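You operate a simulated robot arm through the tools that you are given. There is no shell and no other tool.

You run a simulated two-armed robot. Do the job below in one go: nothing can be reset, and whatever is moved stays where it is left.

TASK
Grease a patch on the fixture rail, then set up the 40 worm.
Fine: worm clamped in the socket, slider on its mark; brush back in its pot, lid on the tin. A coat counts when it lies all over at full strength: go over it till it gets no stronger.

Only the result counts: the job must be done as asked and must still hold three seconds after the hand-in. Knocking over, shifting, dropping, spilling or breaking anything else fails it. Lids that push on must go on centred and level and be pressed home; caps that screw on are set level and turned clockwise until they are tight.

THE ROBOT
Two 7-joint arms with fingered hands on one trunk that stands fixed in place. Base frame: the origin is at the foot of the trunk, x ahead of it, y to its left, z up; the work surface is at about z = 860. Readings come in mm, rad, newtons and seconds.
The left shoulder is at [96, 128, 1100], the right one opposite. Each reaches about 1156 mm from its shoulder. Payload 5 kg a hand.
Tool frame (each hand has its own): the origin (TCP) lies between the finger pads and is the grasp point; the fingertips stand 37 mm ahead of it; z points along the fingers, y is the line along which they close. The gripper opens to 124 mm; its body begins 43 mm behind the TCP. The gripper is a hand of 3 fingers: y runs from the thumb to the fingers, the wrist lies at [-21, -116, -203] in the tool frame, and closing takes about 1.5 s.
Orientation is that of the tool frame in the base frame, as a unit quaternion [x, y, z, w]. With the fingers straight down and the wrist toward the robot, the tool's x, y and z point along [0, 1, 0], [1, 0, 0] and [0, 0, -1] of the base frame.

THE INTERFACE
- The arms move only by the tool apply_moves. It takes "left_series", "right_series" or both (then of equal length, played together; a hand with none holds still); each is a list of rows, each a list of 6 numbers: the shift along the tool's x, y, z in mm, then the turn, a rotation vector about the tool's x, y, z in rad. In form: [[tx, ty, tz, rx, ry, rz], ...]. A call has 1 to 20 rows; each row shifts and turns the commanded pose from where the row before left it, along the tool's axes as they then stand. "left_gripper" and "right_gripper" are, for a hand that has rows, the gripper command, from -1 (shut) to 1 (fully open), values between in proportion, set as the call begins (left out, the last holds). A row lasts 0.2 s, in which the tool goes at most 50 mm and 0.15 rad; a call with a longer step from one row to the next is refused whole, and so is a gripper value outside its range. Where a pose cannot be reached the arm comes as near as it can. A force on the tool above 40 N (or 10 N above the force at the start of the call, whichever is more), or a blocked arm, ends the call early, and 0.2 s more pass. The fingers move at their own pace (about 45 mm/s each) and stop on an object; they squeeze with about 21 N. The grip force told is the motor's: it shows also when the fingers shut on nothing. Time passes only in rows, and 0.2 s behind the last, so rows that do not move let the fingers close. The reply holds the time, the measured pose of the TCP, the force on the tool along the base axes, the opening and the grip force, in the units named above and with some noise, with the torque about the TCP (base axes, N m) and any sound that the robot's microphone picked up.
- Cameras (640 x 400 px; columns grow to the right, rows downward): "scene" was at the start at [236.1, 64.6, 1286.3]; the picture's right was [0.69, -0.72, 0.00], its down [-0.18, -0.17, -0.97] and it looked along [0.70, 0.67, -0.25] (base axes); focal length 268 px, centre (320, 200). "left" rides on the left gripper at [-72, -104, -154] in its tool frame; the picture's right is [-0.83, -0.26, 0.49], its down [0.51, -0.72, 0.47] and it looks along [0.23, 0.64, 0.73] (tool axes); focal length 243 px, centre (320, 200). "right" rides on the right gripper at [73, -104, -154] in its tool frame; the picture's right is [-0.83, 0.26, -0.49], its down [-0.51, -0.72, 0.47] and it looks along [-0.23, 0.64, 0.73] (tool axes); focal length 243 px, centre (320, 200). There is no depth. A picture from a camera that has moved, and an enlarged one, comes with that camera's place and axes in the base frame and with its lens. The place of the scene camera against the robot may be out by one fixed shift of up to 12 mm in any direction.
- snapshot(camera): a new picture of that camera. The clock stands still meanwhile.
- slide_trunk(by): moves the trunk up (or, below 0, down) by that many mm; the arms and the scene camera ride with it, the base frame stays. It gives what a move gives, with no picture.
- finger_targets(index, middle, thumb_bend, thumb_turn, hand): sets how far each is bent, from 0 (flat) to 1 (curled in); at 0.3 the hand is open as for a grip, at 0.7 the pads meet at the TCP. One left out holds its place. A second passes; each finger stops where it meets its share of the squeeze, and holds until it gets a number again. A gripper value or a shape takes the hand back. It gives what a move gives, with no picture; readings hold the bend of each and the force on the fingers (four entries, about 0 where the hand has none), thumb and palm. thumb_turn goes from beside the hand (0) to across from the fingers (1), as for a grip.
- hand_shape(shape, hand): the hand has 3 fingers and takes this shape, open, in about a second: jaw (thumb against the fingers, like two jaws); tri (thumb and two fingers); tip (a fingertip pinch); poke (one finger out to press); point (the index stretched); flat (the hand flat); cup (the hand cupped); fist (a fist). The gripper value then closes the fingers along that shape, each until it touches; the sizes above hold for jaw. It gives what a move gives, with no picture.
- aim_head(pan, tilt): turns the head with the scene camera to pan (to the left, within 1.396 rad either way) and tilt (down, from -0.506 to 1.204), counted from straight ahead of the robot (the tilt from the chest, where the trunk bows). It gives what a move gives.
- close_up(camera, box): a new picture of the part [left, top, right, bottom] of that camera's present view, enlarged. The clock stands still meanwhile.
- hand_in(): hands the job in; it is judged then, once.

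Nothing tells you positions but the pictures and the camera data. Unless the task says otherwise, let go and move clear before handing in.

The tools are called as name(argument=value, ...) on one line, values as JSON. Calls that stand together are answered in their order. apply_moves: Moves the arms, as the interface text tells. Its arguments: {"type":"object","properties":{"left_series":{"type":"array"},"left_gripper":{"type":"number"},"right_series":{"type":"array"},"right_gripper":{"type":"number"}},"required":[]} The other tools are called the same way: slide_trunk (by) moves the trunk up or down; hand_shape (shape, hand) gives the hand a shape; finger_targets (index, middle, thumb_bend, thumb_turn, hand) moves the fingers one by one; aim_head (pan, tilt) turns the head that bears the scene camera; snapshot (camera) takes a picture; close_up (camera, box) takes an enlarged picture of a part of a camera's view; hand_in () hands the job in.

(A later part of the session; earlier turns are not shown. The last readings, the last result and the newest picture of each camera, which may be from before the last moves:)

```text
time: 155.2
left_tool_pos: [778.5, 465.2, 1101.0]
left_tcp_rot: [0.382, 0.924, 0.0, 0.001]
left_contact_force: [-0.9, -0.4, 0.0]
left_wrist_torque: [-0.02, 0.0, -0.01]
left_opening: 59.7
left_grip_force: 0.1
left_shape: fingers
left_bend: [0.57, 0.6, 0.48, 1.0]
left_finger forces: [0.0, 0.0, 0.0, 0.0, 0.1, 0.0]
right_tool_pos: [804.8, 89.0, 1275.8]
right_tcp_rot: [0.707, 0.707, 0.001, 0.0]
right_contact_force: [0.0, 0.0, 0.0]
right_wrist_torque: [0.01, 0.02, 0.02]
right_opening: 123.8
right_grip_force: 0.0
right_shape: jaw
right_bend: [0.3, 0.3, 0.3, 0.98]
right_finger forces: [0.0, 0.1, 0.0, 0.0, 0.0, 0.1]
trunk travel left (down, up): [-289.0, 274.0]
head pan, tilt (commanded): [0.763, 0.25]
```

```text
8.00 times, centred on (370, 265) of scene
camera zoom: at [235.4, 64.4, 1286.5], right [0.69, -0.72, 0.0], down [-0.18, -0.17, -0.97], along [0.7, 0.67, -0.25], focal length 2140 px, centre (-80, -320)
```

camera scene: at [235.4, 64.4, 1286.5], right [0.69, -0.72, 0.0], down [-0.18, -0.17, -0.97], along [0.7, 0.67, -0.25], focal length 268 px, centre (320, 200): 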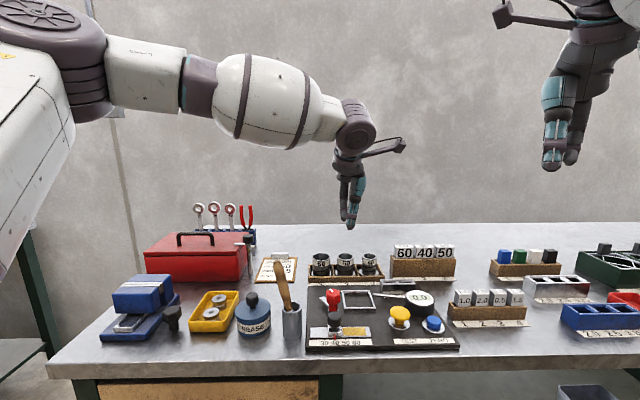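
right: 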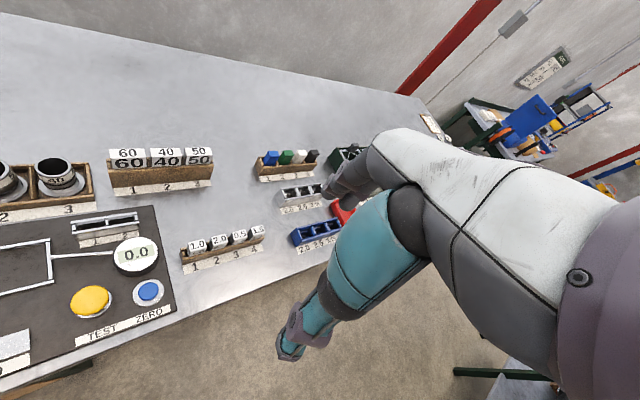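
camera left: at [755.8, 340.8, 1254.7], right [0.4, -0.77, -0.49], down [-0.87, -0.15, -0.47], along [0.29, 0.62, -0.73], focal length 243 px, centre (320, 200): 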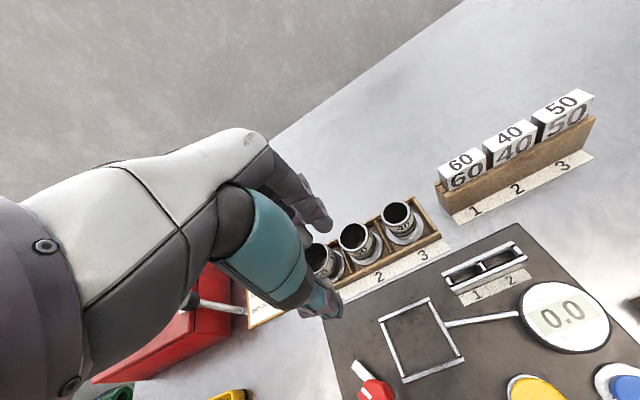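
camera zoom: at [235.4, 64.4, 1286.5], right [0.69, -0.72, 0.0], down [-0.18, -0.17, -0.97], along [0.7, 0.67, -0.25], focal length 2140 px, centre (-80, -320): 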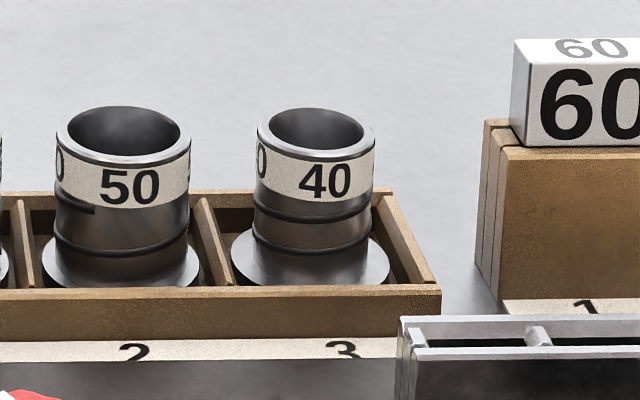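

I have good measurements now. The 40 worm is at (s≈294, f≈964), tube about 45 mm wide with its rim at z≈924 and a flange of about 62 mm; the socket frame is centred at (s≈234, f≈815). I'll open the hand and move above the 40 worm.

apply_moves(left_series=[[-24, 28, 0, 0, 0, 0], [-24, 28, 0, 0, 0, 0], [-24.5, 28.5, 0, 0, 0, 0], [0, 0, 30, 0, 0, 0], [0, 0, 30, 0, 0, 0], [0, 0, 0, 0, 0, 0]], left_gripper=1)

snapshot(camera="left")

close_up(camera="scene", box=[310, 200, 430, 300])

```text
time: 156.6
left_tool_pos: [891.3, 472.8, 1040.9]
left_tcp_rot: [0.383, 0.924, 0.001, 0.0]
left_contact_force: [-0.5, 0.0, -0.3]
left_wrist_torque: [-0.01, 0.01, -0.02]
left_opening: 123.7
left_grip_force: 0.1
left_shape: jaw
left_bend: [0.3, 0.3, 0.3, 0.98]
left_finger forces: [0.0, 0.0, 0.1, 0.1, 0.1, 0.0]
right_tool_pos: [805.3, 88.3, 1276.4]
right_tcp_rot: [0.707, 0.707, 0.0, 0.0]
right_contact_force: [-0.5, 0.4, 0.3]
right_wrist_torque: [-0.03, -0.01, 0.01]
right_opening: 123.5
right_grip_force: 0.1
right_shape: jaw
right_bend: [0.3, 0.3, 0.3, 0.98]
right_finger forces: [0.1, 0.1, 0.1, 0.1, 0.0, 0.0]
trunk travel left (down, up): [-289.0, 274.0]
head pan, tilt (commanded): [0.763, 0.25]
```

```text
taken
camera left: at [868.4, 348.5, 1193.9], right [0.4, -0.77, -0.49], down [-0.87, -0.15, -0.47], along [0.29, 0.62, -0.73], focal length 243 px, centre (320, 200)
```

left: 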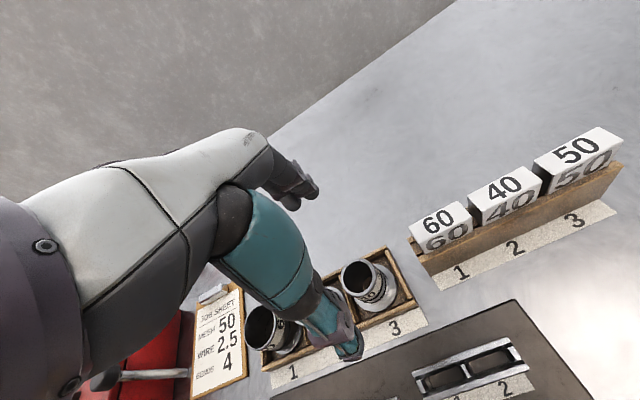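

```text
4.00 times, centred on (370, 250) of scene
camera zoom: at [235.9, 64.3, 1286.4], right [0.69, -0.72, 0.0], down [-0.18, -0.17, -0.97], along [0.7, 0.67, -0.25], focal length 1070 px, centre (120, 0)
```

zoom: 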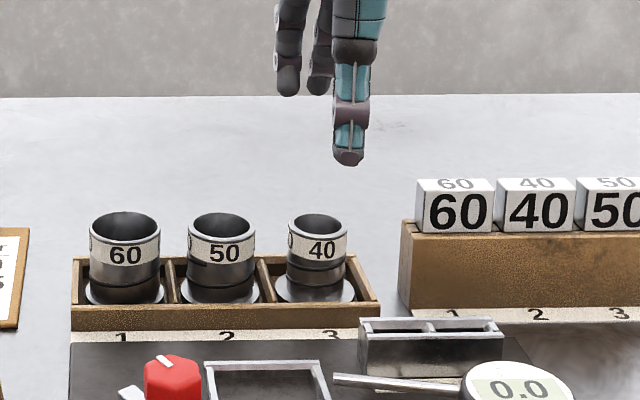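

close_up(camera="left", box=[300, 230, 430, 350])

```text
3.33 times, centred on (365, 290) of left
camera zoom: at [868.4, 348.5, 1193.9], right [0.4, -0.77, -0.49], down [-0.87, -0.15, -0.47], along [0.29, 0.62, -0.73], focal length 809 px, centre (170, -100)
```

zoom: 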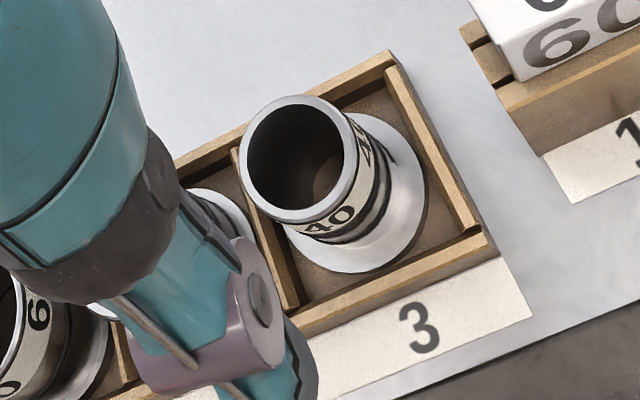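

apply_moves(left_series=[[1.3, 0, 30, 0, 0, 0], [0, 0, 30, 0, 0, 0], [0, 0, 30, 0, 0, 0], [0, 0, 20, 0, 0, 0], [0, 0, 9, 0, 0, 0], [0, 0, 0, 0, 0, 0]])

close_up(camera="left", box=[240, 160, 420, 340])

close_up(camera="scene", box=[320, 210, 420, 300])

```text
time: 158.0
left_tool_pos: [890.2, 474.6, 922.4]
left_tcp_rot: [0.383, 0.924, 0.001, -0.001]
left_contact_force: [0.1, -0.5, -0.3]
left_wrist_torque: [-0.02, 0.03, -0.01]
left_opening: 123.6
left_grip_force: 0.1
left_shape: jaw
left_bend: [0.3, 0.3, 0.3, 0.98]
left_finger forces: [0.0, 0.0, 0.1, 0.1, 0.0, 0.0]
right_tool_pos: [805.5, 89.1, 1275.8]
right_tcp_rot: [0.707, 0.707, 0.0, 0.0]
right_contact_force: [-0.1, -0.8, 0.2]
right_wrist_torque: [0.02, -0.03, 0.0]
right_opening: 123.9
right_grip_force: 0.0
right_shape: jaw
right_bend: [0.3, 0.3, 0.3, 0.98]
right_finger forces: [0.1, 0.1, 0.0, 0.0, 0.0, 0.0]
trunk travel left (down, up): [-289.0, 274.0]
head pan, tilt (commanded): [0.763, 0.25]
```

```text
2.22 times, centred on (330, 250) of left
camera zoom: at [866.9, 349.8, 1074.7], right [0.4, -0.77, -0.49], down [-0.87, -0.15, -0.47], along [0.29, 0.62, -0.73], focal length 539 px, centre (298, 89)
```

zoom: 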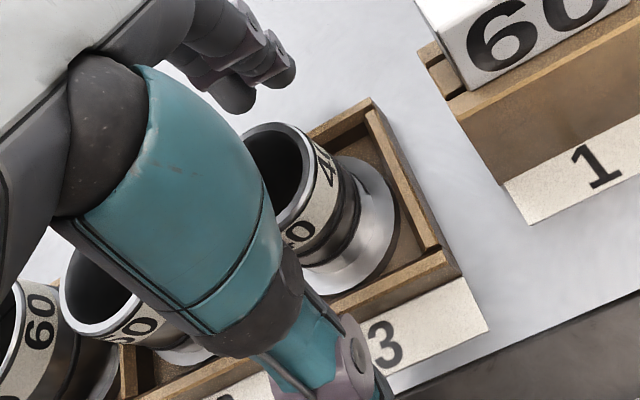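

```text
4.44 times, centred on (370, 255) of scene
camera zoom: at [236.1, 64.6, 1286.3], right [0.69, -0.72, 0.0], down [-0.18, -0.17, -0.97], along [0.7, 0.67, -0.25], focal length 1189 px, centre (98, -44)
```

zoom: 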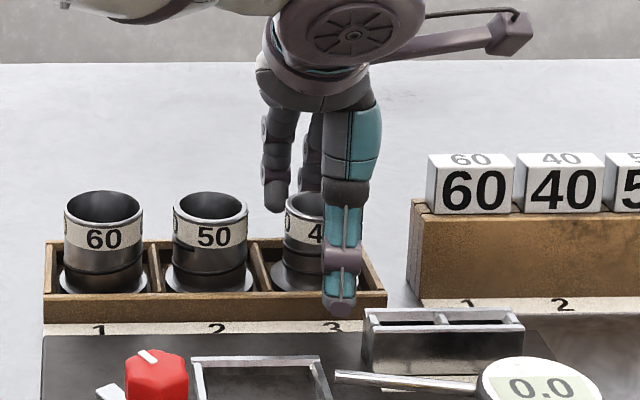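

apply_moves(left_series=[[0, 0, 0.5, 0, 0, 0], [0, 0, 0, 0, 0, 0], [0, 0, 0, 0, 0, 0], [0, 0, 0, 0, 0, 0], [0, 0, 0, 0, 0, 0], [0, 0, 0, 0, 0, 0], [0, 0, 0, 0, 0, 0], [0, 0, 0, 0, 0, 0]], left_gripper=-1)

close_up(camera="left", box=[240, 160, 420, 340])

close_up(camera="scene", box=[320, 210, 420, 300])

```text
time: 159.8
left_tool_pos: [889.7, 475.1, 921.3]
left_tcp_rot: [0.383, 0.924, 0.0, 0.001]
left_contact_force: [-0.1, -1.0, 0.4]
left_wrist_torque: [0.03, -0.01, -0.01]
left_opening: 35.5
left_grip_force: 20.7
left_shape: jaw
left_bend: [0.74, 0.56, 0.74, 1.0]
left_finger forces: [11.6, 6.2, 0.1, 0.0, 18.7, 0.0]
right_tool_pos: [805.8, 89.6, 1275.2]
right_tcp_rot: [0.707, 0.707, 0.0, 0.0]
right_contact_force: [0.5, 0.0, -0.3]
right_wrist_torque: [0.01, -0.01, -0.02]
right_opening: 123.5
right_grip_force: 0.0
right_shape: jaw
right_bend: [0.3, 0.3, 0.3, 0.98]
right_finger forces: [0.0, 0.0, 0.0, 0.1, 0.0, 0.1]
trunk travel left (down, up): [-289.0, 274.0]
head pan, tilt (commanded): [0.763, 0.25]
```

```text
2.22 times, centred on (330, 250) of left
camera zoom: at [867.0, 350.0, 1074.0], right [0.4, -0.77, -0.49], down [-0.87, -0.15, -0.47], along [0.29, 0.62, -0.73], focal length 539 px, centre (298, 89)
```

zoom: 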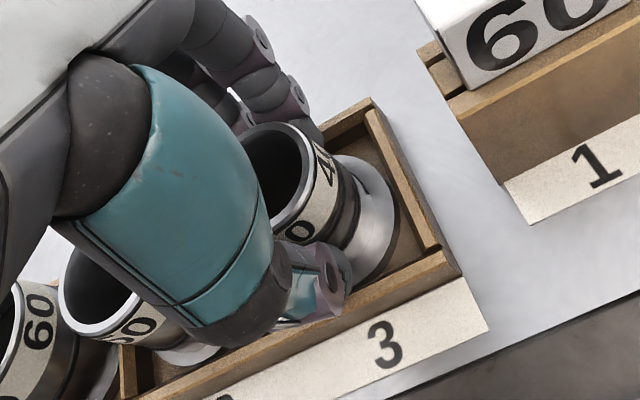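

```text
4.44 times, centred on (370, 255) of scene
camera zoom: at [236.2, 64.6, 1286.3], right [0.69, -0.72, 0.0], down [-0.18, -0.17, -0.97], along [0.7, 0.67, -0.25], focal length 1189 px, centre (98, -44)
```

zoom: 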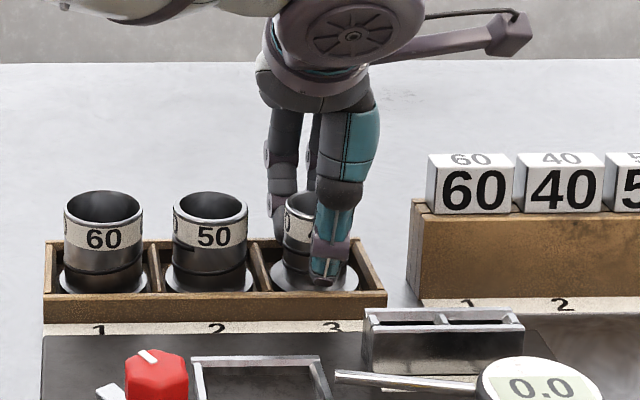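

The worm is gripped by its tube. I'll lift it straight out of the tray.

apply_moves(left_series=[[0, 0, -5, 0, 0, 0], [0, 0, -15, 0, 0, 0], [0, 0, -30, 0, 0, 0], [0, 0, -30, 0, 0, 0], [0, 0, -20, 0, 0, 0], [0, 0, 0, 0, 0, 0]])

close_up(camera="left", box=[240, 160, 420, 340])

close_up(camera="scene", box=[320, 190, 420, 300])

```text
time: 161.2
left_tool_pos: [889.5, 474.2, 1021.8]
left_tcp_rot: [0.382, 0.924, -0.001, 0.0]
left_contact_force: [0.2, -0.6, -3.5]
left_wrist_torque: [0.0, 0.03, -0.01]
left_opening: 35.5
left_grip_force: 21.2
left_shape: jaw
left_bend: [0.74, 0.56, 0.74, 1.0]
left_finger forces: [12.0, 6.3, 0.0, 0.0, 18.5, 0.0]
right_tool_pos: [806.0, 90.1, 1275.6]
right_tcp_rot: [0.707, 0.707, 0.0, -0.001]
right_contact_force: [0.3, 1.4, 0.6]
right_wrist_torque: [0.01, 0.03, 0.02]
right_opening: 123.6
right_grip_force: 0.2
right_shape: jaw
right_bend: [0.3, 0.3, 0.3, 0.98]
right_finger forces: [0.0, 0.0, 0.1, 0.0, 0.0, 0.0]
trunk travel left (down, up): [-289.0, 274.0]
head pan, tilt (commanded): [0.763, 0.25]
```

```text
2.22 times, centred on (330, 250) of left
camera zoom: at [866.9, 350.8, 1174.3], right [0.4, -0.77, -0.49], down [-0.87, -0.15, -0.47], along [0.29, 0.62, -0.73], focal length 539 px, centre (298, 89)
```

zoom: 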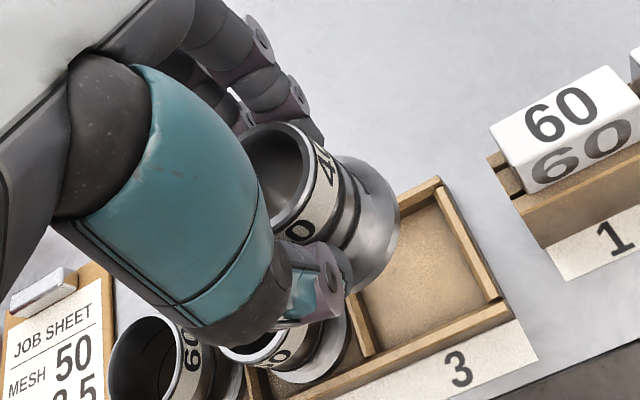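

```text
3.64 times, centred on (370, 245) of scene
camera zoom: at [236.9, 65.0, 1286.1], right [0.69, -0.72, 0.0], down [-0.18, -0.17, -0.97], along [0.7, 0.67, -0.25], focal length 973 px, centre (138, 36)
```

zoom: 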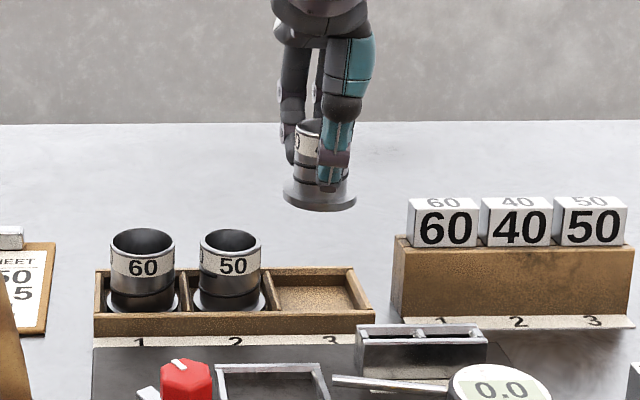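

apply_moves(left_series=[[12, -30, 0, 0, 0, 0], [12, -30, 0, 0, 0, 0], [12, -30, 0, 0, 0, 0], [12, -30, 0, 0, 0, 0], [13, -28, 0, 0, 0, 0], [0, 0, 20, 0, 0, 0], [0, 0, 0, 0, 0, 0]])

snapshot(camera="left")

close_up(camera="left", box=[300, 190, 440, 330])

close_up(camera="scene", box=[310, 220, 410, 330])

```text
time: 162.8
left_tool_pos: [740.1, 413.2, 1000.8]
left_tcp_rot: [0.383, 0.924, 0.0, 0.0]
left_contact_force: [0.0, -0.7, -3.4]
left_wrist_torque: [0.0, 0.01, 0.0]
left_opening: 35.5
left_grip_force: 20.7
left_shape: jaw
left_bend: [0.74, 0.56, 0.74, 1.0]
left_finger forces: [12.3, 6.5, 0.0, 0.0, 18.8, 0.1]
right_tool_pos: [805.3, 89.3, 1275.7]
right_tcp_rot: [0.707, 0.707, 0.0, 0.0]
right_contact_force: [-0.2, 0.2, 0.2]
right_wrist_torque: [-0.03, -0.03, -0.03]
right_opening: 123.9
right_grip_force: 0.1
right_shape: jaw
right_bend: [0.3, 0.3, 0.3, 0.98]
right_finger forces: [0.0, 0.0, 0.0, 0.0, 0.0, 0.0]
trunk travel left (down, up): [-289.0, 274.0]
head pan, tilt (commanded): [0.763, 0.25]
```

```text
taken
camera left: at [718.3, 288.2, 1154.5], right [0.4, -0.77, -0.49], down [-0.87, -0.15, -0.47], along [0.29, 0.62, -0.73], focal length 243 px, centre (320, 200)
```

left: 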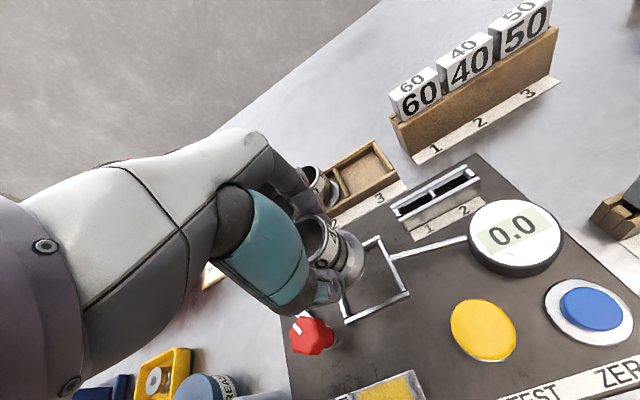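

```text
2.86 times, centred on (370, 260) of left
camera zoom: at [718.3, 288.2, 1154.5], right [0.4, -0.77, -0.49], down [-0.87, -0.15, -0.47], along [0.29, 0.62, -0.73], focal length 693 px, centre (177, 29)
```

zoom: 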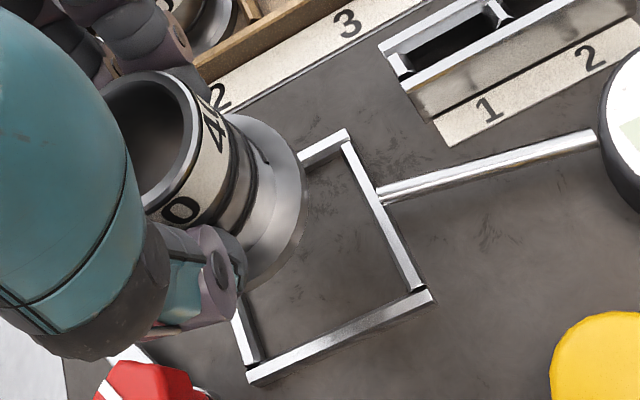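

```text
3.64 times, centred on (360, 275) of scene
camera zoom: at [235.8, 64.6, 1286.4], right [0.69, -0.72, 0.0], down [-0.18, -0.17, -0.97], along [0.7, 0.67, -0.25], focal length 973 px, centre (174, -73)
```

zoom: 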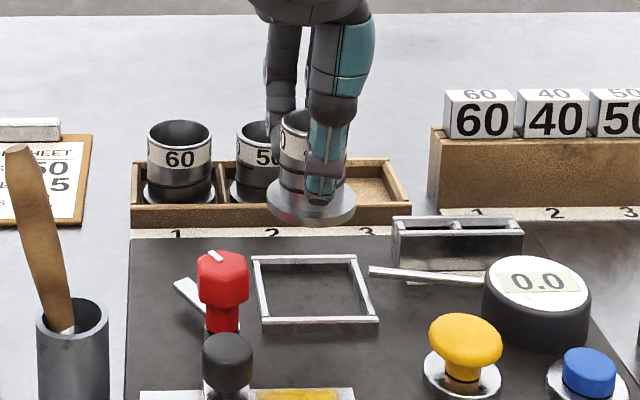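

The worm hangs level above the socket. I'll centre it better and lower until the flange is just above the frame, then check the alignment.

apply_moves(left_series=[[-2.6, -0.6, 20, 0, 0, 0], [0, 0, 20, 0, 0, 0], [0, 0, 14, 0, 0, 0], [0, 0, 0, 0, 0, 0], [0, 0, 0, 0, 0, 0]])

close_up(camera="left", box=[300, 190, 420, 310])

close_up(camera="scene", box=[325, 260, 395, 320])

```text
time: 164.0
left_tool_pos: [742.7, 410.1, 947.3]
left_tcp_rot: [0.382, 0.924, 0.001, 0.001]
left_contact_force: [0.3, 0.1, -4.3]
left_wrist_torque: [0.0, 0.0, 0.0]
left_opening: 35.2
left_grip_force: 20.7
left_shape: jaw
left_bend: [0.74, 0.56, 0.74, 1.0]
left_finger forces: [12.3, 6.5, 0.0, 0.1, 18.6, 0.0]
right_tool_pos: [805.1, 89.3, 1273.6]
right_tcp_rot: [0.706, 0.708, 0.001, 0.0]
right_contact_force: [0.1, -0.2, -0.2]
right_wrist_torque: [0.0, 0.01, 0.0]
right_opening: 123.6
right_grip_force: 0.1
right_shape: jaw
right_bend: [0.3, 0.3, 0.3, 0.98]
right_finger forces: [0.1, 0.0, 0.1, 0.1, 0.1, 0.1]
trunk travel left (down, up): [-289.0, 274.0]
head pan, tilt (commanded): [0.763, 0.25]
```

```text
3.33 times, centred on (360, 250) of left
camera zoom: at [720.1, 286.3, 1099.8], right [0.4, -0.77, -0.49], down [-0.87, -0.15, -0.47], along [0.29, 0.62, -0.73], focal length 809 px, centre (187, 33)
```

zoom: 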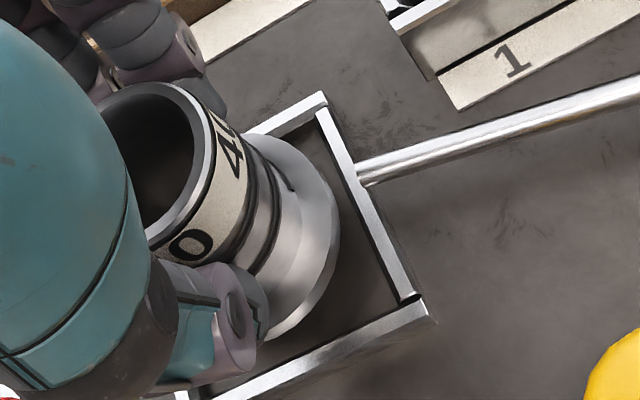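

```text
6.67 times, centred on (360, 290) of scene
camera zoom: at [236.3, 64.8, 1286.2], right [0.69, -0.72, 0.0], down [-0.18, -0.17, -0.97], along [0.7, 0.67, -0.25], focal length 1783 px, centre (53, -400)
```

zoom: 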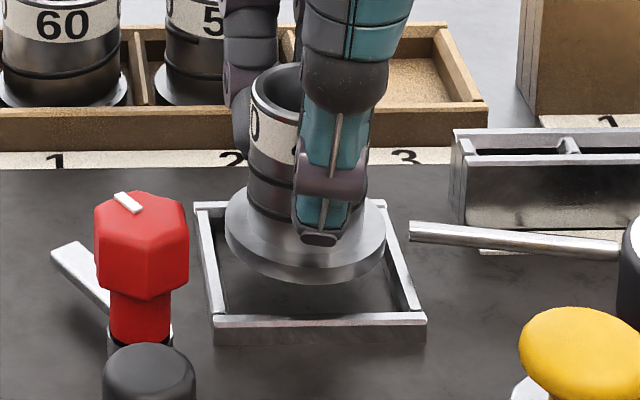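

Alignment looks within about 1 mm. I'll shift 0.8 mm nearer and lower slowly, watching for contact with the frame.

apply_moves(left_series=[[0, -0.8, 3, 0, 0, 0], [0, 0, 3, 0, 0, 0], [0, 0, 2, 0, 0, 0], [0, 0, 0, 0, 0, 0]])

close_up(camera="left", box=[310, 190, 410, 300])

close_up(camera="scene", box=[330, 270, 385, 315])

```text
time: 165.0
left_tool_pos: [743.3, 408.7, 938.6]
left_tcp_rot: [0.382, 0.924, 0.001, 0.0]
left_contact_force: [0.2, 0.2, -4.2]
left_wrist_torque: [0.0, 0.0, -0.01]
left_opening: 35.5
left_grip_force: 20.9
left_shape: jaw
left_bend: [0.74, 0.56, 0.74, 1.0]
left_finger forces: [12.2, 6.6, 0.0, 0.1, 18.7, 0.0]
right_tool_pos: [805.0, 90.3, 1274.8]
right_tcp_rot: [0.706, 0.708, 0.0, 0.0]
right_contact_force: [0.0, -0.7, -0.2]
right_wrist_torque: [0.0, 0.01, 0.03]
right_opening: 123.7
right_grip_force: 0.0
right_shape: jaw
right_bend: [0.3, 0.3, 0.3, 0.98]
right_finger forces: [0.0, 0.0, 0.1, 0.1, 0.1, 0.0]
trunk travel left (down, up): [-289.0, 274.0]
head pan, tilt (commanded): [0.763, 0.25]
```

```text
3.64 times, centred on (360, 245) of left
camera zoom: at [719.7, 285.8, 1091.5], right [0.4, -0.77, -0.49], down [-0.87, -0.15, -0.47], along [0.29, 0.62, -0.73], focal length 882 px, centre (174, 36)
```

zoom: 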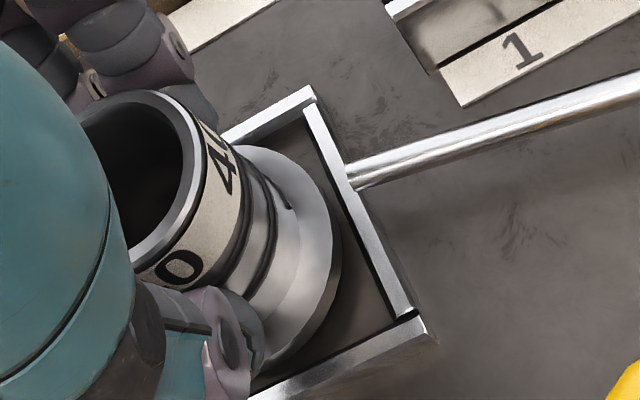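

```text
8.89 times, centred on (358, 292) of scene
camera zoom: at [236.5, 64.8, 1286.2], right [0.69, -0.72, 0.0], down [-0.18, -0.17, -0.97], along [0.7, 0.67, -0.25], focal length 2378 px, centre (-13, -622)
```

zoom: 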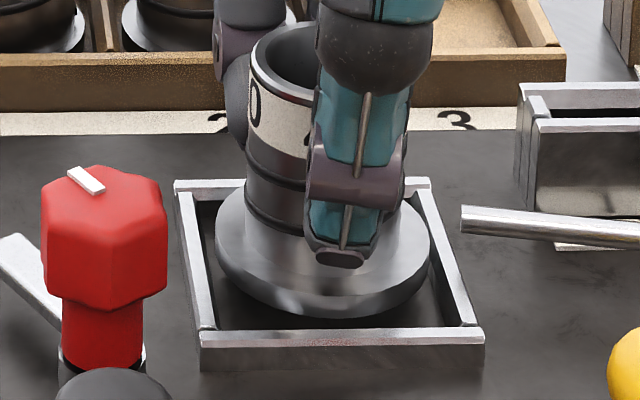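

apply_moves(left_series=[[0, 0, 1.5, 0, 0, 0], [0, 0, 1.5, 0, 0, 0], [0, 0, 0, 0, 0, 0]])

close_up(camera="scene", box=[330, 270, 385, 315])

close_up(camera="left", box=[330, 200, 400, 290])

```text
time: 165.8
left_tool_pos: [741.7, 410.1, 936.9]
left_tcp_rot: [0.383, 0.924, 0.0, 0.0]
left_contact_force: [0.5, 0.2, -4.3]
left_wrist_torque: [-0.01, 0.0, -0.02]
left_opening: 35.1
left_grip_force: 20.8
left_shape: jaw
left_bend: [0.74, 0.56, 0.74, 1.0]
left_finger forces: [12.2, 6.5, 0.0, 0.0, 18.7, 0.0]
right_tool_pos: [805.0, 89.0, 1276.2]
right_tcp_rot: [0.707, 0.707, 0.0, 0.0]
right_contact_force: [0.5, 0.5, 0.5]
right_wrist_torque: [0.04, 0.0, 0.02]
right_opening: 123.7
right_grip_force: 0.1
right_shape: jaw
right_bend: [0.3, 0.3, 0.3, 0.98]
right_finger forces: [0.0, 0.0, 0.0, 0.1, 0.0, 0.0]
trunk travel left (down, up): [-289.0, 274.0]
head pan, tilt (commanded): [0.763, 0.25]
```

```text
8.89 times, centred on (358, 292) of scene
camera zoom: at [236.5, 64.8, 1286.2], right [0.69, -0.72, 0.0], down [-0.18, -0.17, -0.97], along [0.7, 0.67, -0.25], focal length 2378 px, centre (-13, -622)
```

zoom: 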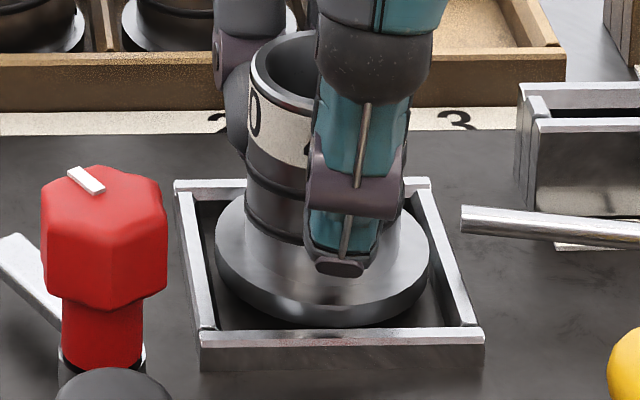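

```text
4.44 times, centred on (365, 245) of left
camera zoom: at [719.6, 285.7, 1088.6], right [0.4, -0.77, -0.49], down [-0.87, -0.15, -0.47], along [0.29, 0.62, -0.73], focal length 1078 px, centre (120, 0)
```

zoom: 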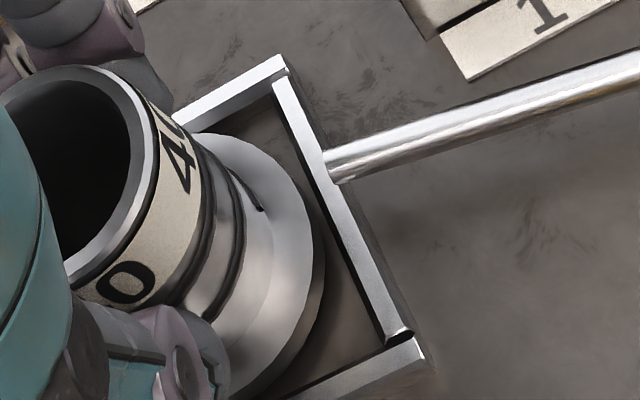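

apply_moves(left_series=[[0, 0, 1, 0, 0, 0], [0, 0, 1, 0, 0, 0], [0, 0, 0, 0, 0, 0]])

apply_moves(left_series=[[0, 0, 1, 0, 0, 0], [0, 0, 1, 0, 0, 0], [0, 0, 0, 0, 0, 0]])

close_up(camera="scene", box=[330, 270, 385, 315])

close_up(camera="left", box=[330, 200, 400, 290])

```text
time: 166.6
left_tool_pos: [742.2, 409.5, 935.2]
left_tcp_rot: [0.383, 0.924, 0.001, 0.0]
left_contact_force: [-0.2, 0.0, -3.2]
left_wrist_torque: [0.0, 0.0, 0.04]
left_opening: 35.5
left_grip_force: 20.8
left_shape: jaw
left_bend: [0.74, 0.56, 0.74, 1.0]
left_finger forces: [12.2, 6.5, 0.1, 0.0, 18.7, 0.0]
right_tool_pos: [806.7, 89.7, 1276.6]
right_tcp_rot: [0.707, 0.707, 0.0, 0.0]
right_contact_force: [0.9, 0.0, 0.0]
right_wrist_torque: [0.0, 0.01, 0.0]
right_opening: 123.6
right_grip_force: 0.2
right_shape: jaw
right_bend: [0.3, 0.3, 0.3, 0.98]
right_finger forces: [0.1, 0.0, 0.0, 0.0, 0.1, 0.0]
trunk travel left (down, up): [-289.0, 274.0]
head pan, tilt (commanded): [0.763, 0.25]
```

```text
time: 167.4
left_tool_pos: [741.9, 409.8, 931.9]
left_tcp_rot: [0.383, 0.924, 0.001, 0.001]
left_contact_force: [-0.1, -0.1, -3.5]
left_wrist_torque: [0.01, 0.01, -0.02]
left_opening: 35.5
left_grip_force: 20.7
left_shape: jaw
left_bend: [0.74, 0.56, 0.74, 1.0]
left_finger forces: [12.2, 6.5, 0.0, 0.0, 18.7, 0.0]
right_tool_pos: [805.7, 89.3, 1275.8]
right_tcp_rot: [0.707, 0.707, 0.0, -0.001]
right_contact_force: [-0.3, 0.3, 0.3]
right_wrist_torque: [0.01, 0.01, 0.02]
right_opening: 123.7
right_grip_force: 0.0
right_shape: jaw
right_bend: [0.3, 0.3, 0.3, 0.98]
right_finger forces: [0.0, 0.0, 0.0, 0.0, 0.0, 0.1]
trunk travel left (down, up): [-289.0, 274.0]
head pan, tilt (commanded): [0.763, 0.25]
```

```text
8.89 times, centred on (358, 292) of scene
camera zoom: at [236.5, 64.8, 1286.2], right [0.69, -0.72, 0.0], down [-0.18, -0.17, -0.97], along [0.7, 0.67, -0.25], focal length 2378 px, centre (-13, -622)
```

zoom: 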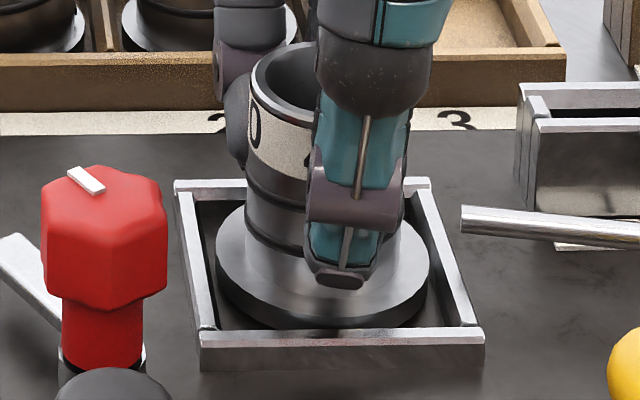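

```text
4.44 times, centred on (365, 245) of left
camera zoom: at [719.8, 285.6, 1084.9], right [0.4, -0.77, -0.49], down [-0.87, -0.15, -0.47], along [0.29, 0.62, -0.73], focal length 1078 px, centre (120, 0)
```

zoom: 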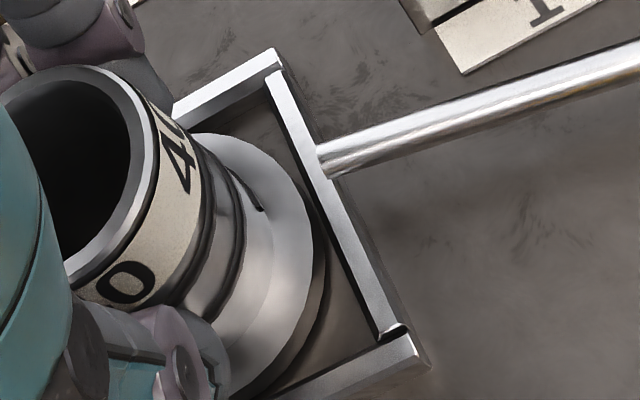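

The flange has slid inside the frame without touching. I'll keep lowering until it rests on the socket floor.

apply_moves(left_series=[[0, 0, 1, 0, 0, 0], [0, 0, 1, 0, 0, 0], [0, 0, 0, 0, 0, 0]])

apply_moves(left_series=[[0, 0, 1, 0, 0, 0], [0, 0, 0.7, 0, 0, 0], [0, 0, 0, 0, 0, 0]])

```text
time: 168.2
left_tool_pos: [741.8, 409.3, 930.8]
left_tcp_rot: [0.382, 0.924, 0.001, 0.0]
left_contact_force: [0.3, 0.1, -2.8]
left_wrist_torque: [-0.03, -0.02, 0.02]
left_opening: 35.3
left_grip_force: 20.5
left_shape: jaw
left_bend: [0.74, 0.56, 0.74, 1.0]
left_finger forces: [12.2, 6.5, 0.1, 0.0, 18.7, 0.1]
right_tool_pos: [806.2, 89.1, 1275.5]
right_tcp_rot: [0.707, 0.707, 0.0, 0.001]
right_contact_force: [0.2, 0.6, -0.2]
right_wrist_torque: [0.02, 0.01, -0.02]
right_opening: 123.5
right_grip_force: 0.1
right_shape: jaw
right_bend: [0.3, 0.3, 0.3, 0.98]
right_finger forces: [0.1, 0.0, 0.0, 0.0, 0.0, 0.0]
trunk travel left (down, up): [-289.0, 274.0]
head pan, tilt (commanded): [0.763, 0.25]
```

```text
time: 169.0
left_tool_pos: [742.3, 409.3, 929.0]
left_tcp_rot: [0.382, 0.924, 0.0, 0.0]
left_contact_force: [1.0, 1.0, 0.9]
left_wrist_torque: [0.05, -0.05, 0.03]
left_opening: 35.6
left_grip_force: 21.2
left_shape: jaw
left_bend: [0.74, 0.56, 0.74, 1.0]
left_finger forces: [12.9, 7.1, 0.1, 0.1, 18.7, 0.0]
right_tool_pos: [804.8, 89.6, 1275.1]
right_tcp_rot: [0.707, 0.707, 0.001, 0.0]
right_contact_force: [0.9, 0.4, 0.4]
right_wrist_torque: [-0.01, -0.01, 0.0]
right_opening: 123.6
right_grip_force: 0.1
right_shape: jaw
right_bend: [0.3, 0.3, 0.3, 0.98]
right_finger forces: [0.0, 0.1, 0.1, 0.1, 0.1, 0.0]
trunk travel left (down, up): [-289.0, 274.0]
head pan, tilt (commanded): [0.763, 0.25]
```

apply_moves(left_series=[[0, 0, 0.5, 0, 0, 0], [0, 0, 0, 0, 0, 0]])

close_up(camera="scene", box=[330, 270, 385, 315])

close_up(camera="left", box=[310, 190, 410, 300])

```text
time: 169.6
left_tool_pos: [743.4, 408.7, 929.2]
left_tcp_rot: [0.383, 0.924, 0.002, 0.001]
left_contact_force: [1.8, 1.0, 4.6]
left_wrist_torque: [0.05, -0.06, 0.0]
left_opening: 35.5
left_grip_force: 20.8
left_shape: jaw
left_bend: [0.74, 0.56, 0.74, 1.0]
left_finger forces: [13.9, 7.7, 0.0, 0.0, 19.2, 0.0]
right_tool_pos: [804.8, 88.9, 1275.3]
right_tcp_rot: [0.707, 0.707, 0.001, 0.0]
right_contact_force: [-0.2, -0.5, 0.2]
right_wrist_torque: [-0.01, -0.04, 0.0]
right_opening: 123.6
right_grip_force: 0.2
right_shape: jaw
right_bend: [0.3, 0.3, 0.3, 0.98]
right_finger forces: [0.0, 0.0, 0.0, 0.0, 0.1, 0.1]
trunk travel left (down, up): [-289.0, 274.0]
head pan, tilt (commanded): [0.763, 0.25]
```

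```text
8.89 times, centred on (358, 292) of scene
camera zoom: at [235.7, 64.4, 1286.4], right [0.69, -0.72, 0.0], down [-0.18, -0.17, -0.97], along [0.7, 0.67, -0.25], focal length 2378 px, centre (-13, -622)
```

zoom: 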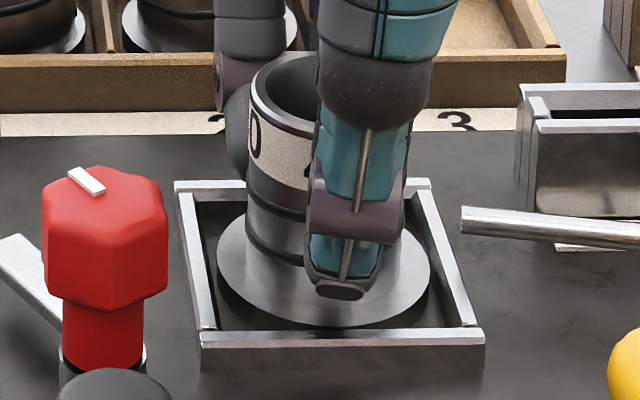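

```text
3.64 times, centred on (360, 245) of left
camera zoom: at [719.3, 285.3, 1081.6], right [0.4, -0.77, -0.49], down [-0.87, -0.15, -0.47], along [0.29, 0.62, -0.73], focal length 882 px, centre (174, 36)
```

zoom: 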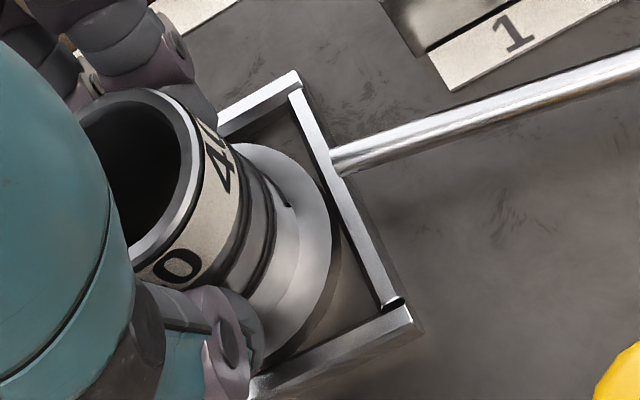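

The worm is down in the socket. I'll release it and rise clear.

apply_moves(left_series=[[0, 0, -0.5, 0, 0, 0], [0, 0, 0, 0, 0, 0], [0, 0, 0, 0, 0, 0]])

finger_targets(hand="left", index=0.5, middle=0.4, thumb_bend=0.5)

apply_moves(left_series=[[0, 0, -8, 0, 0, 0], [0, 0, -20, 0, 0, 0], [0, 0, -30, 0, 0, 0], [0, 0, -40, 0, 0, 0], [0, 0, -40, 0, 0, 0], [0, 0, 0, 0, 0, 0]])

snapshot(camera="left")

close_up(camera="scene", box=[310, 260, 400, 350])

```text
time: 170.4
left_tool_pos: [741.3, 408.7, 929.7]
left_tcp_rot: [0.383, 0.924, 0.0, 0.001]
left_contact_force: [1.4, 0.9, 6.3]
left_wrist_torque: [0.09, -0.11, 0.01]
left_opening: 35.4
left_grip_force: 20.4
left_shape: jaw
left_bend: [0.74, 0.56, 0.74, 1.0]
left_finger forces: [13.8, 7.4, 0.0, 0.1, 19.4, 0.0]
right_tool_pos: [805.5, 88.6, 1275.8]
right_tcp_rot: [0.707, 0.707, 0.0, 0.0]
right_contact_force: [0.1, 0.6, -0.7]
right_wrist_torque: [0.01, -0.01, -0.01]
right_opening: 123.8
right_grip_force: 0.1
right_shape: jaw
right_bend: [0.3, 0.3, 0.3, 0.98]
right_finger forces: [0.1, 0.0, 0.0, 0.0, 0.0, 0.1]
trunk travel left (down, up): [-289.0, 274.0]
head pan, tilt (commanded): [0.763, 0.25]
```

```text
time: 171.4
left_tool_pos: [742.5, 408.6, 928.4]
left_tcp_rot: [0.383, 0.924, 0.0, 0.0]
left_contact_force: [1.0, -0.6, 0.1]
left_wrist_torque: [-0.03, 0.01, -0.01]
left_opening: 66.9
left_grip_force: 0.1
left_shape: fingers
left_bend: [0.5, 0.4, 0.5, 1.0]
left_finger forces: [0.1, 0.0, 0.0, 0.0, 0.0, 0.0]
right_tool_pos: [805.7, 90.0, 1275.5]
right_tcp_rot: [0.707, 0.708, 0.0, 0.0]
right_contact_force: [0.4, -0.1, -0.2]
right_wrist_torque: [0.01, 0.01, 0.0]
right_opening: 123.7
right_grip_force: 0.1
right_shape: jaw
right_bend: [0.3, 0.3, 0.3, 0.98]
right_finger forces: [0.0, 0.0, 0.0, 0.0, 0.0, 0.0]
trunk travel left (down, up): [-289.0, 274.0]
head pan, tilt (commanded): [0.763, 0.25]
```

```text
time: 172.8
left_tool_pos: [743.5, 411.2, 1066.1]
left_tcp_rot: [0.383, 0.924, 0.001, 0.0]
left_contact_force: [-0.3, 0.8, -0.1]
left_wrist_torque: [-0.01, -0.03, 0.02]
left_opening: 66.7
left_grip_force: 0.1
left_shape: fingers
left_bend: [0.5, 0.4, 0.5, 1.0]
left_finger forces: [0.1, 0.0, 0.0, 0.0, 0.1, 0.0]
right_tool_pos: [806.7, 89.3, 1275.6]
right_tcp_rot: [0.707, 0.707, -0.001, 0.0]
right_contact_force: [0.7, 0.7, 0.5]
right_wrist_torque: [-0.02, -0.02, 0.0]
right_opening: 123.5
right_grip_force: 0.1
right_shape: jaw
right_bend: [0.3, 0.3, 0.3, 0.98]
right_finger forces: [0.0, 0.0, 0.0, 0.0, 0.0, 0.1]
trunk travel left (down, up): [-289.0, 274.0]
head pan, tilt (commanded): [0.763, 0.25]
```

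```text
taken
camera left: at [719.9, 286.5, 1219.5], right [0.4, -0.77, -0.49], down [-0.87, -0.15, -0.47], along [0.29, 0.62, -0.73], focal length 243 px, centre (320, 200)
```

left: 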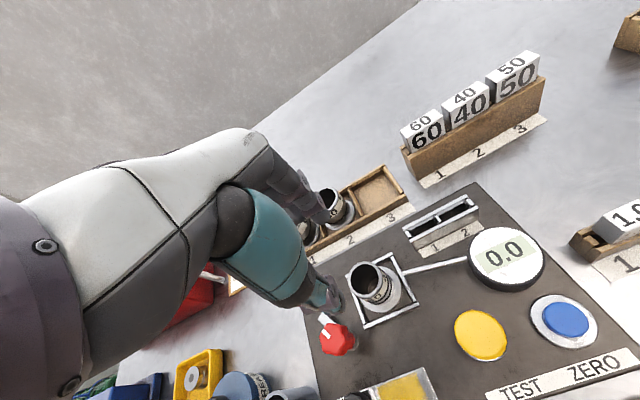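

```text
4.44 times, centred on (355, 305) of scene
camera zoom: at [236.9, 65.1, 1286.1], right [0.69, -0.72, 0.0], down [-0.18, -0.17, -0.97], along [0.7, 0.67, -0.25], focal length 1189 px, centre (164, -267)
```

zoom: 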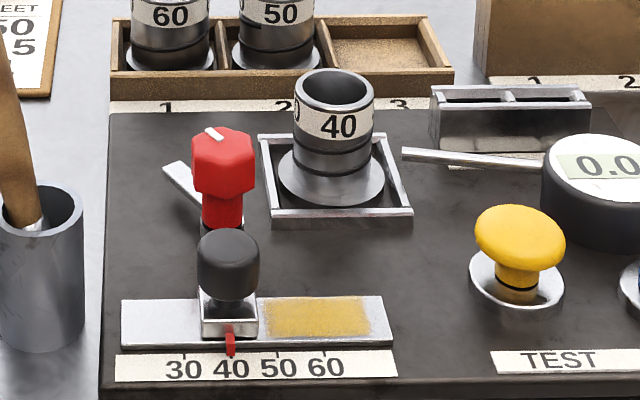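

The worm stands in the socket, so now I'll clamp it. The red knob's lever must swing about 90° clockwise so that its tip lies over the flange. I'll measure the knob first.

close_up(camera="left", box=[300, 250, 430, 370])

close_up(camera="scene", box=[325, 275, 375, 320])

```text
3.33 times, centred on (365, 310) of left
camera zoom: at [719.9, 286.5, 1219.5], right [0.4, -0.77, -0.49], down [-0.87, -0.15, -0.47], along [0.29, 0.62, -0.73], focal length 809 px, centre (170, -167)
```

zoom: 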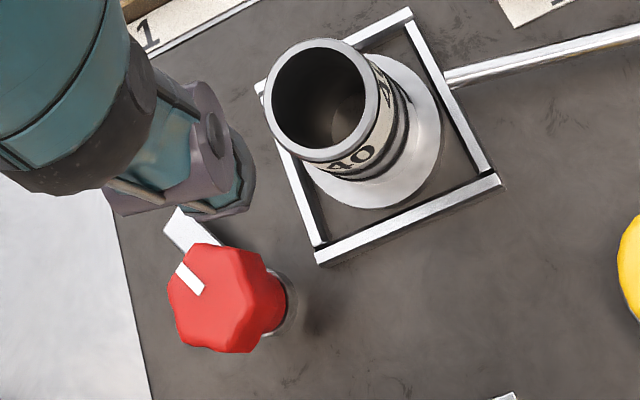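

```text
8.89 times, centred on (350, 298) of scene
camera zoom: at [236.9, 65.1, 1286.1], right [0.69, -0.72, 0.0], down [-0.18, -0.17, -0.97], along [0.7, 0.67, -0.25], focal length 2378 px, centre (53, -667)
```

zoom: 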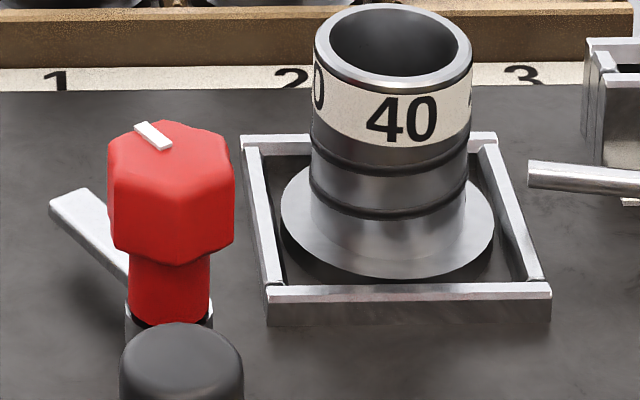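

apply_moves(left_series=[[22, -15, 0, 0, 0, 0], [22, -15, 0, 0, 0, 0], [21.5, -14, 0, 0, 0, 0], [0, 0, 0, 0, 0, -0.131], [0, 0, 0, 0, 0, -0.131], [0, 0, 0, 0, 0, -0.131], [0, 0, 0, 0, 0, -0.131], [0, 0, 0, 0, 0, -0.131], [0, 0, 0, 0, 0, -0.131], [0, 0, 0, 0, 0, 0]], left_gripper=1)

snapshot(camera="left")

snapshot(camera="scene")

```text
time: 175.0
left_tool_pos: [665.0, 424.7, 1066.7]
left_tcp_rot: [-0.002, 1.0, 0.001, 0.001]
left_contact_force: [-0.3, 0.7, 0.0]
left_wrist_torque: [-0.01, -0.01, -0.01]
left_opening: 123.6
left_grip_force: 0.1
left_shape: jaw
left_bend: [0.3, 0.3, 0.3, 0.98]
left_finger forces: [0.0, 0.0, 0.0, 0.0, 0.1, 0.0]
right_tool_pos: [804.7, 90.2, 1276.4]
right_tcp_rot: [0.707, 0.707, 0.001, 0.0]
right_contact_force: [-0.4, -0.1, -0.7]
right_wrist_torque: [-0.05, 0.01, 0.0]
right_opening: 123.6
right_grip_force: 0.1
right_shape: jaw
right_bend: [0.3, 0.3, 0.3, 0.98]
right_finger forces: [0.1, 0.0, 0.0, 0.0, 0.0, 0.0]
trunk travel left (down, up): [-289.0, 274.0]
head pan, tilt (commanded): [0.763, 0.25]
```

```text
taken
camera left: at [736.8, 321.9, 1219.3], right [0.83, -0.26, -0.49], down [-0.5, -0.72, -0.47], along [-0.23, 0.64, -0.73], focal length 243 px, centre (320, 200)
```

left: 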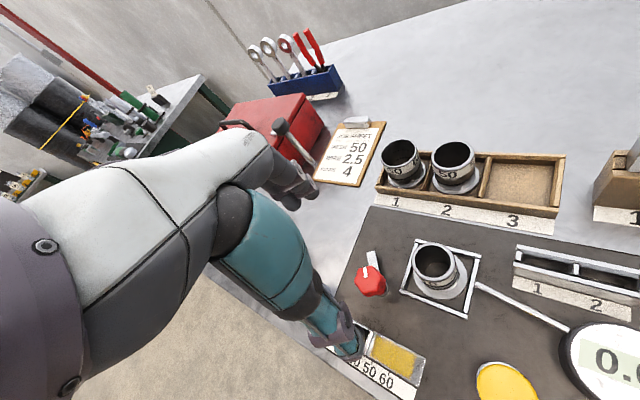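

```text
taken
camera scene: at [235.9, 65.0, 1286.3], right [0.69, -0.72, 0.0], down [-0.18, -0.17, -0.97], along [0.7, 0.67, -0.25], focal length 268 px, centre (320, 200)
```

scene: 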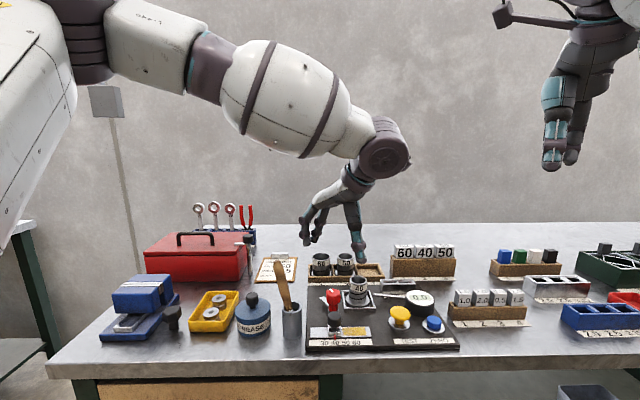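

close_up(camera="left", box=[320, 220, 480, 360])

```text
2.86 times, centred on (400, 290) of left
camera zoom: at [736.8, 321.9, 1219.3], right [0.83, -0.26, -0.49], down [-0.5, -0.72, -0.47], along [-0.23, 0.64, -0.73], focal length 693 px, centre (91, -57)
```

zoom: 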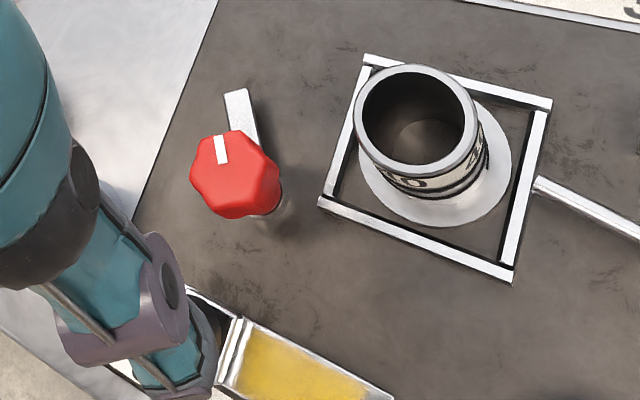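

The hand is square across the clamp now, and the lever needs a 90° clockwise turn. The knob axis is at about (667, 425) in base x, y. I'll descend over the hex head.

apply_moves(left_series=[[-2.3, 0.3, 30, 0, 0, 0], [0, 0, 30, 0, 0, 0], [0, 0, 30, 0, 0, 0], [0, 0, 20, 0, 0, 0], [0, 0, 0, 0, 0, 0]])

close_up(camera="left", box=[240, 180, 420, 340])

close_up(camera="scene", box=[300, 240, 400, 340])

```text
time: 176.2
left_tool_pos: [666.0, 426.4, 956.5]
left_tcp_rot: [-0.001, 1.0, 0.002, 0.0]
left_contact_force: [0.3, 0.6, 0.3]
left_wrist_torque: [-0.01, -0.05, 0.0]
left_opening: 123.9
left_grip_force: 0.1
left_shape: jaw
left_bend: [0.3, 0.3, 0.3, 0.98]
left_finger forces: [0.0, 0.0, 0.0, 0.0, 0.0, 0.0]
right_tool_pos: [806.4, 89.0, 1276.6]
right_tcp_rot: [0.707, 0.707, 0.001, 0.001]
right_contact_force: [-0.4, -0.1, 0.7]
right_wrist_torque: [0.0, -0.03, -0.02]
right_opening: 123.8
right_grip_force: 0.1
right_shape: jaw
right_bend: [0.3, 0.3, 0.3, 0.98]
right_finger forces: [0.1, 0.1, 0.1, 0.0, 0.0, 0.1]
trunk travel left (down, up): [-289.0, 274.0]
head pan, tilt (commanded): [0.763, 0.25]
```

```text
2.50 times, centred on (330, 260) of left
camera zoom: at [738.5, 321.7, 1109.8], right [0.83, -0.26, -0.49], down [-0.51, -0.72, -0.47], along [-0.23, 0.64, -0.73], focal length 606 px, centre (295, 50)
```

zoom: 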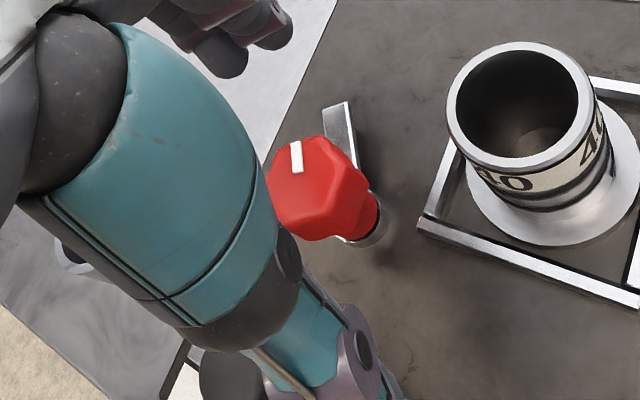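

```text
4.00 times, centred on (350, 290) of scene
camera zoom: at [235.5, 64.4, 1286.5], right [0.69, -0.72, 0.0], down [-0.18, -0.17, -0.97], along [0.7, 0.67, -0.25], focal length 1070 px, centre (200, -160)
```

zoom: 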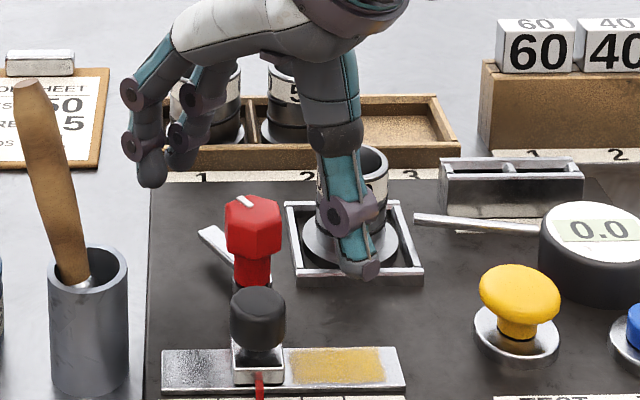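

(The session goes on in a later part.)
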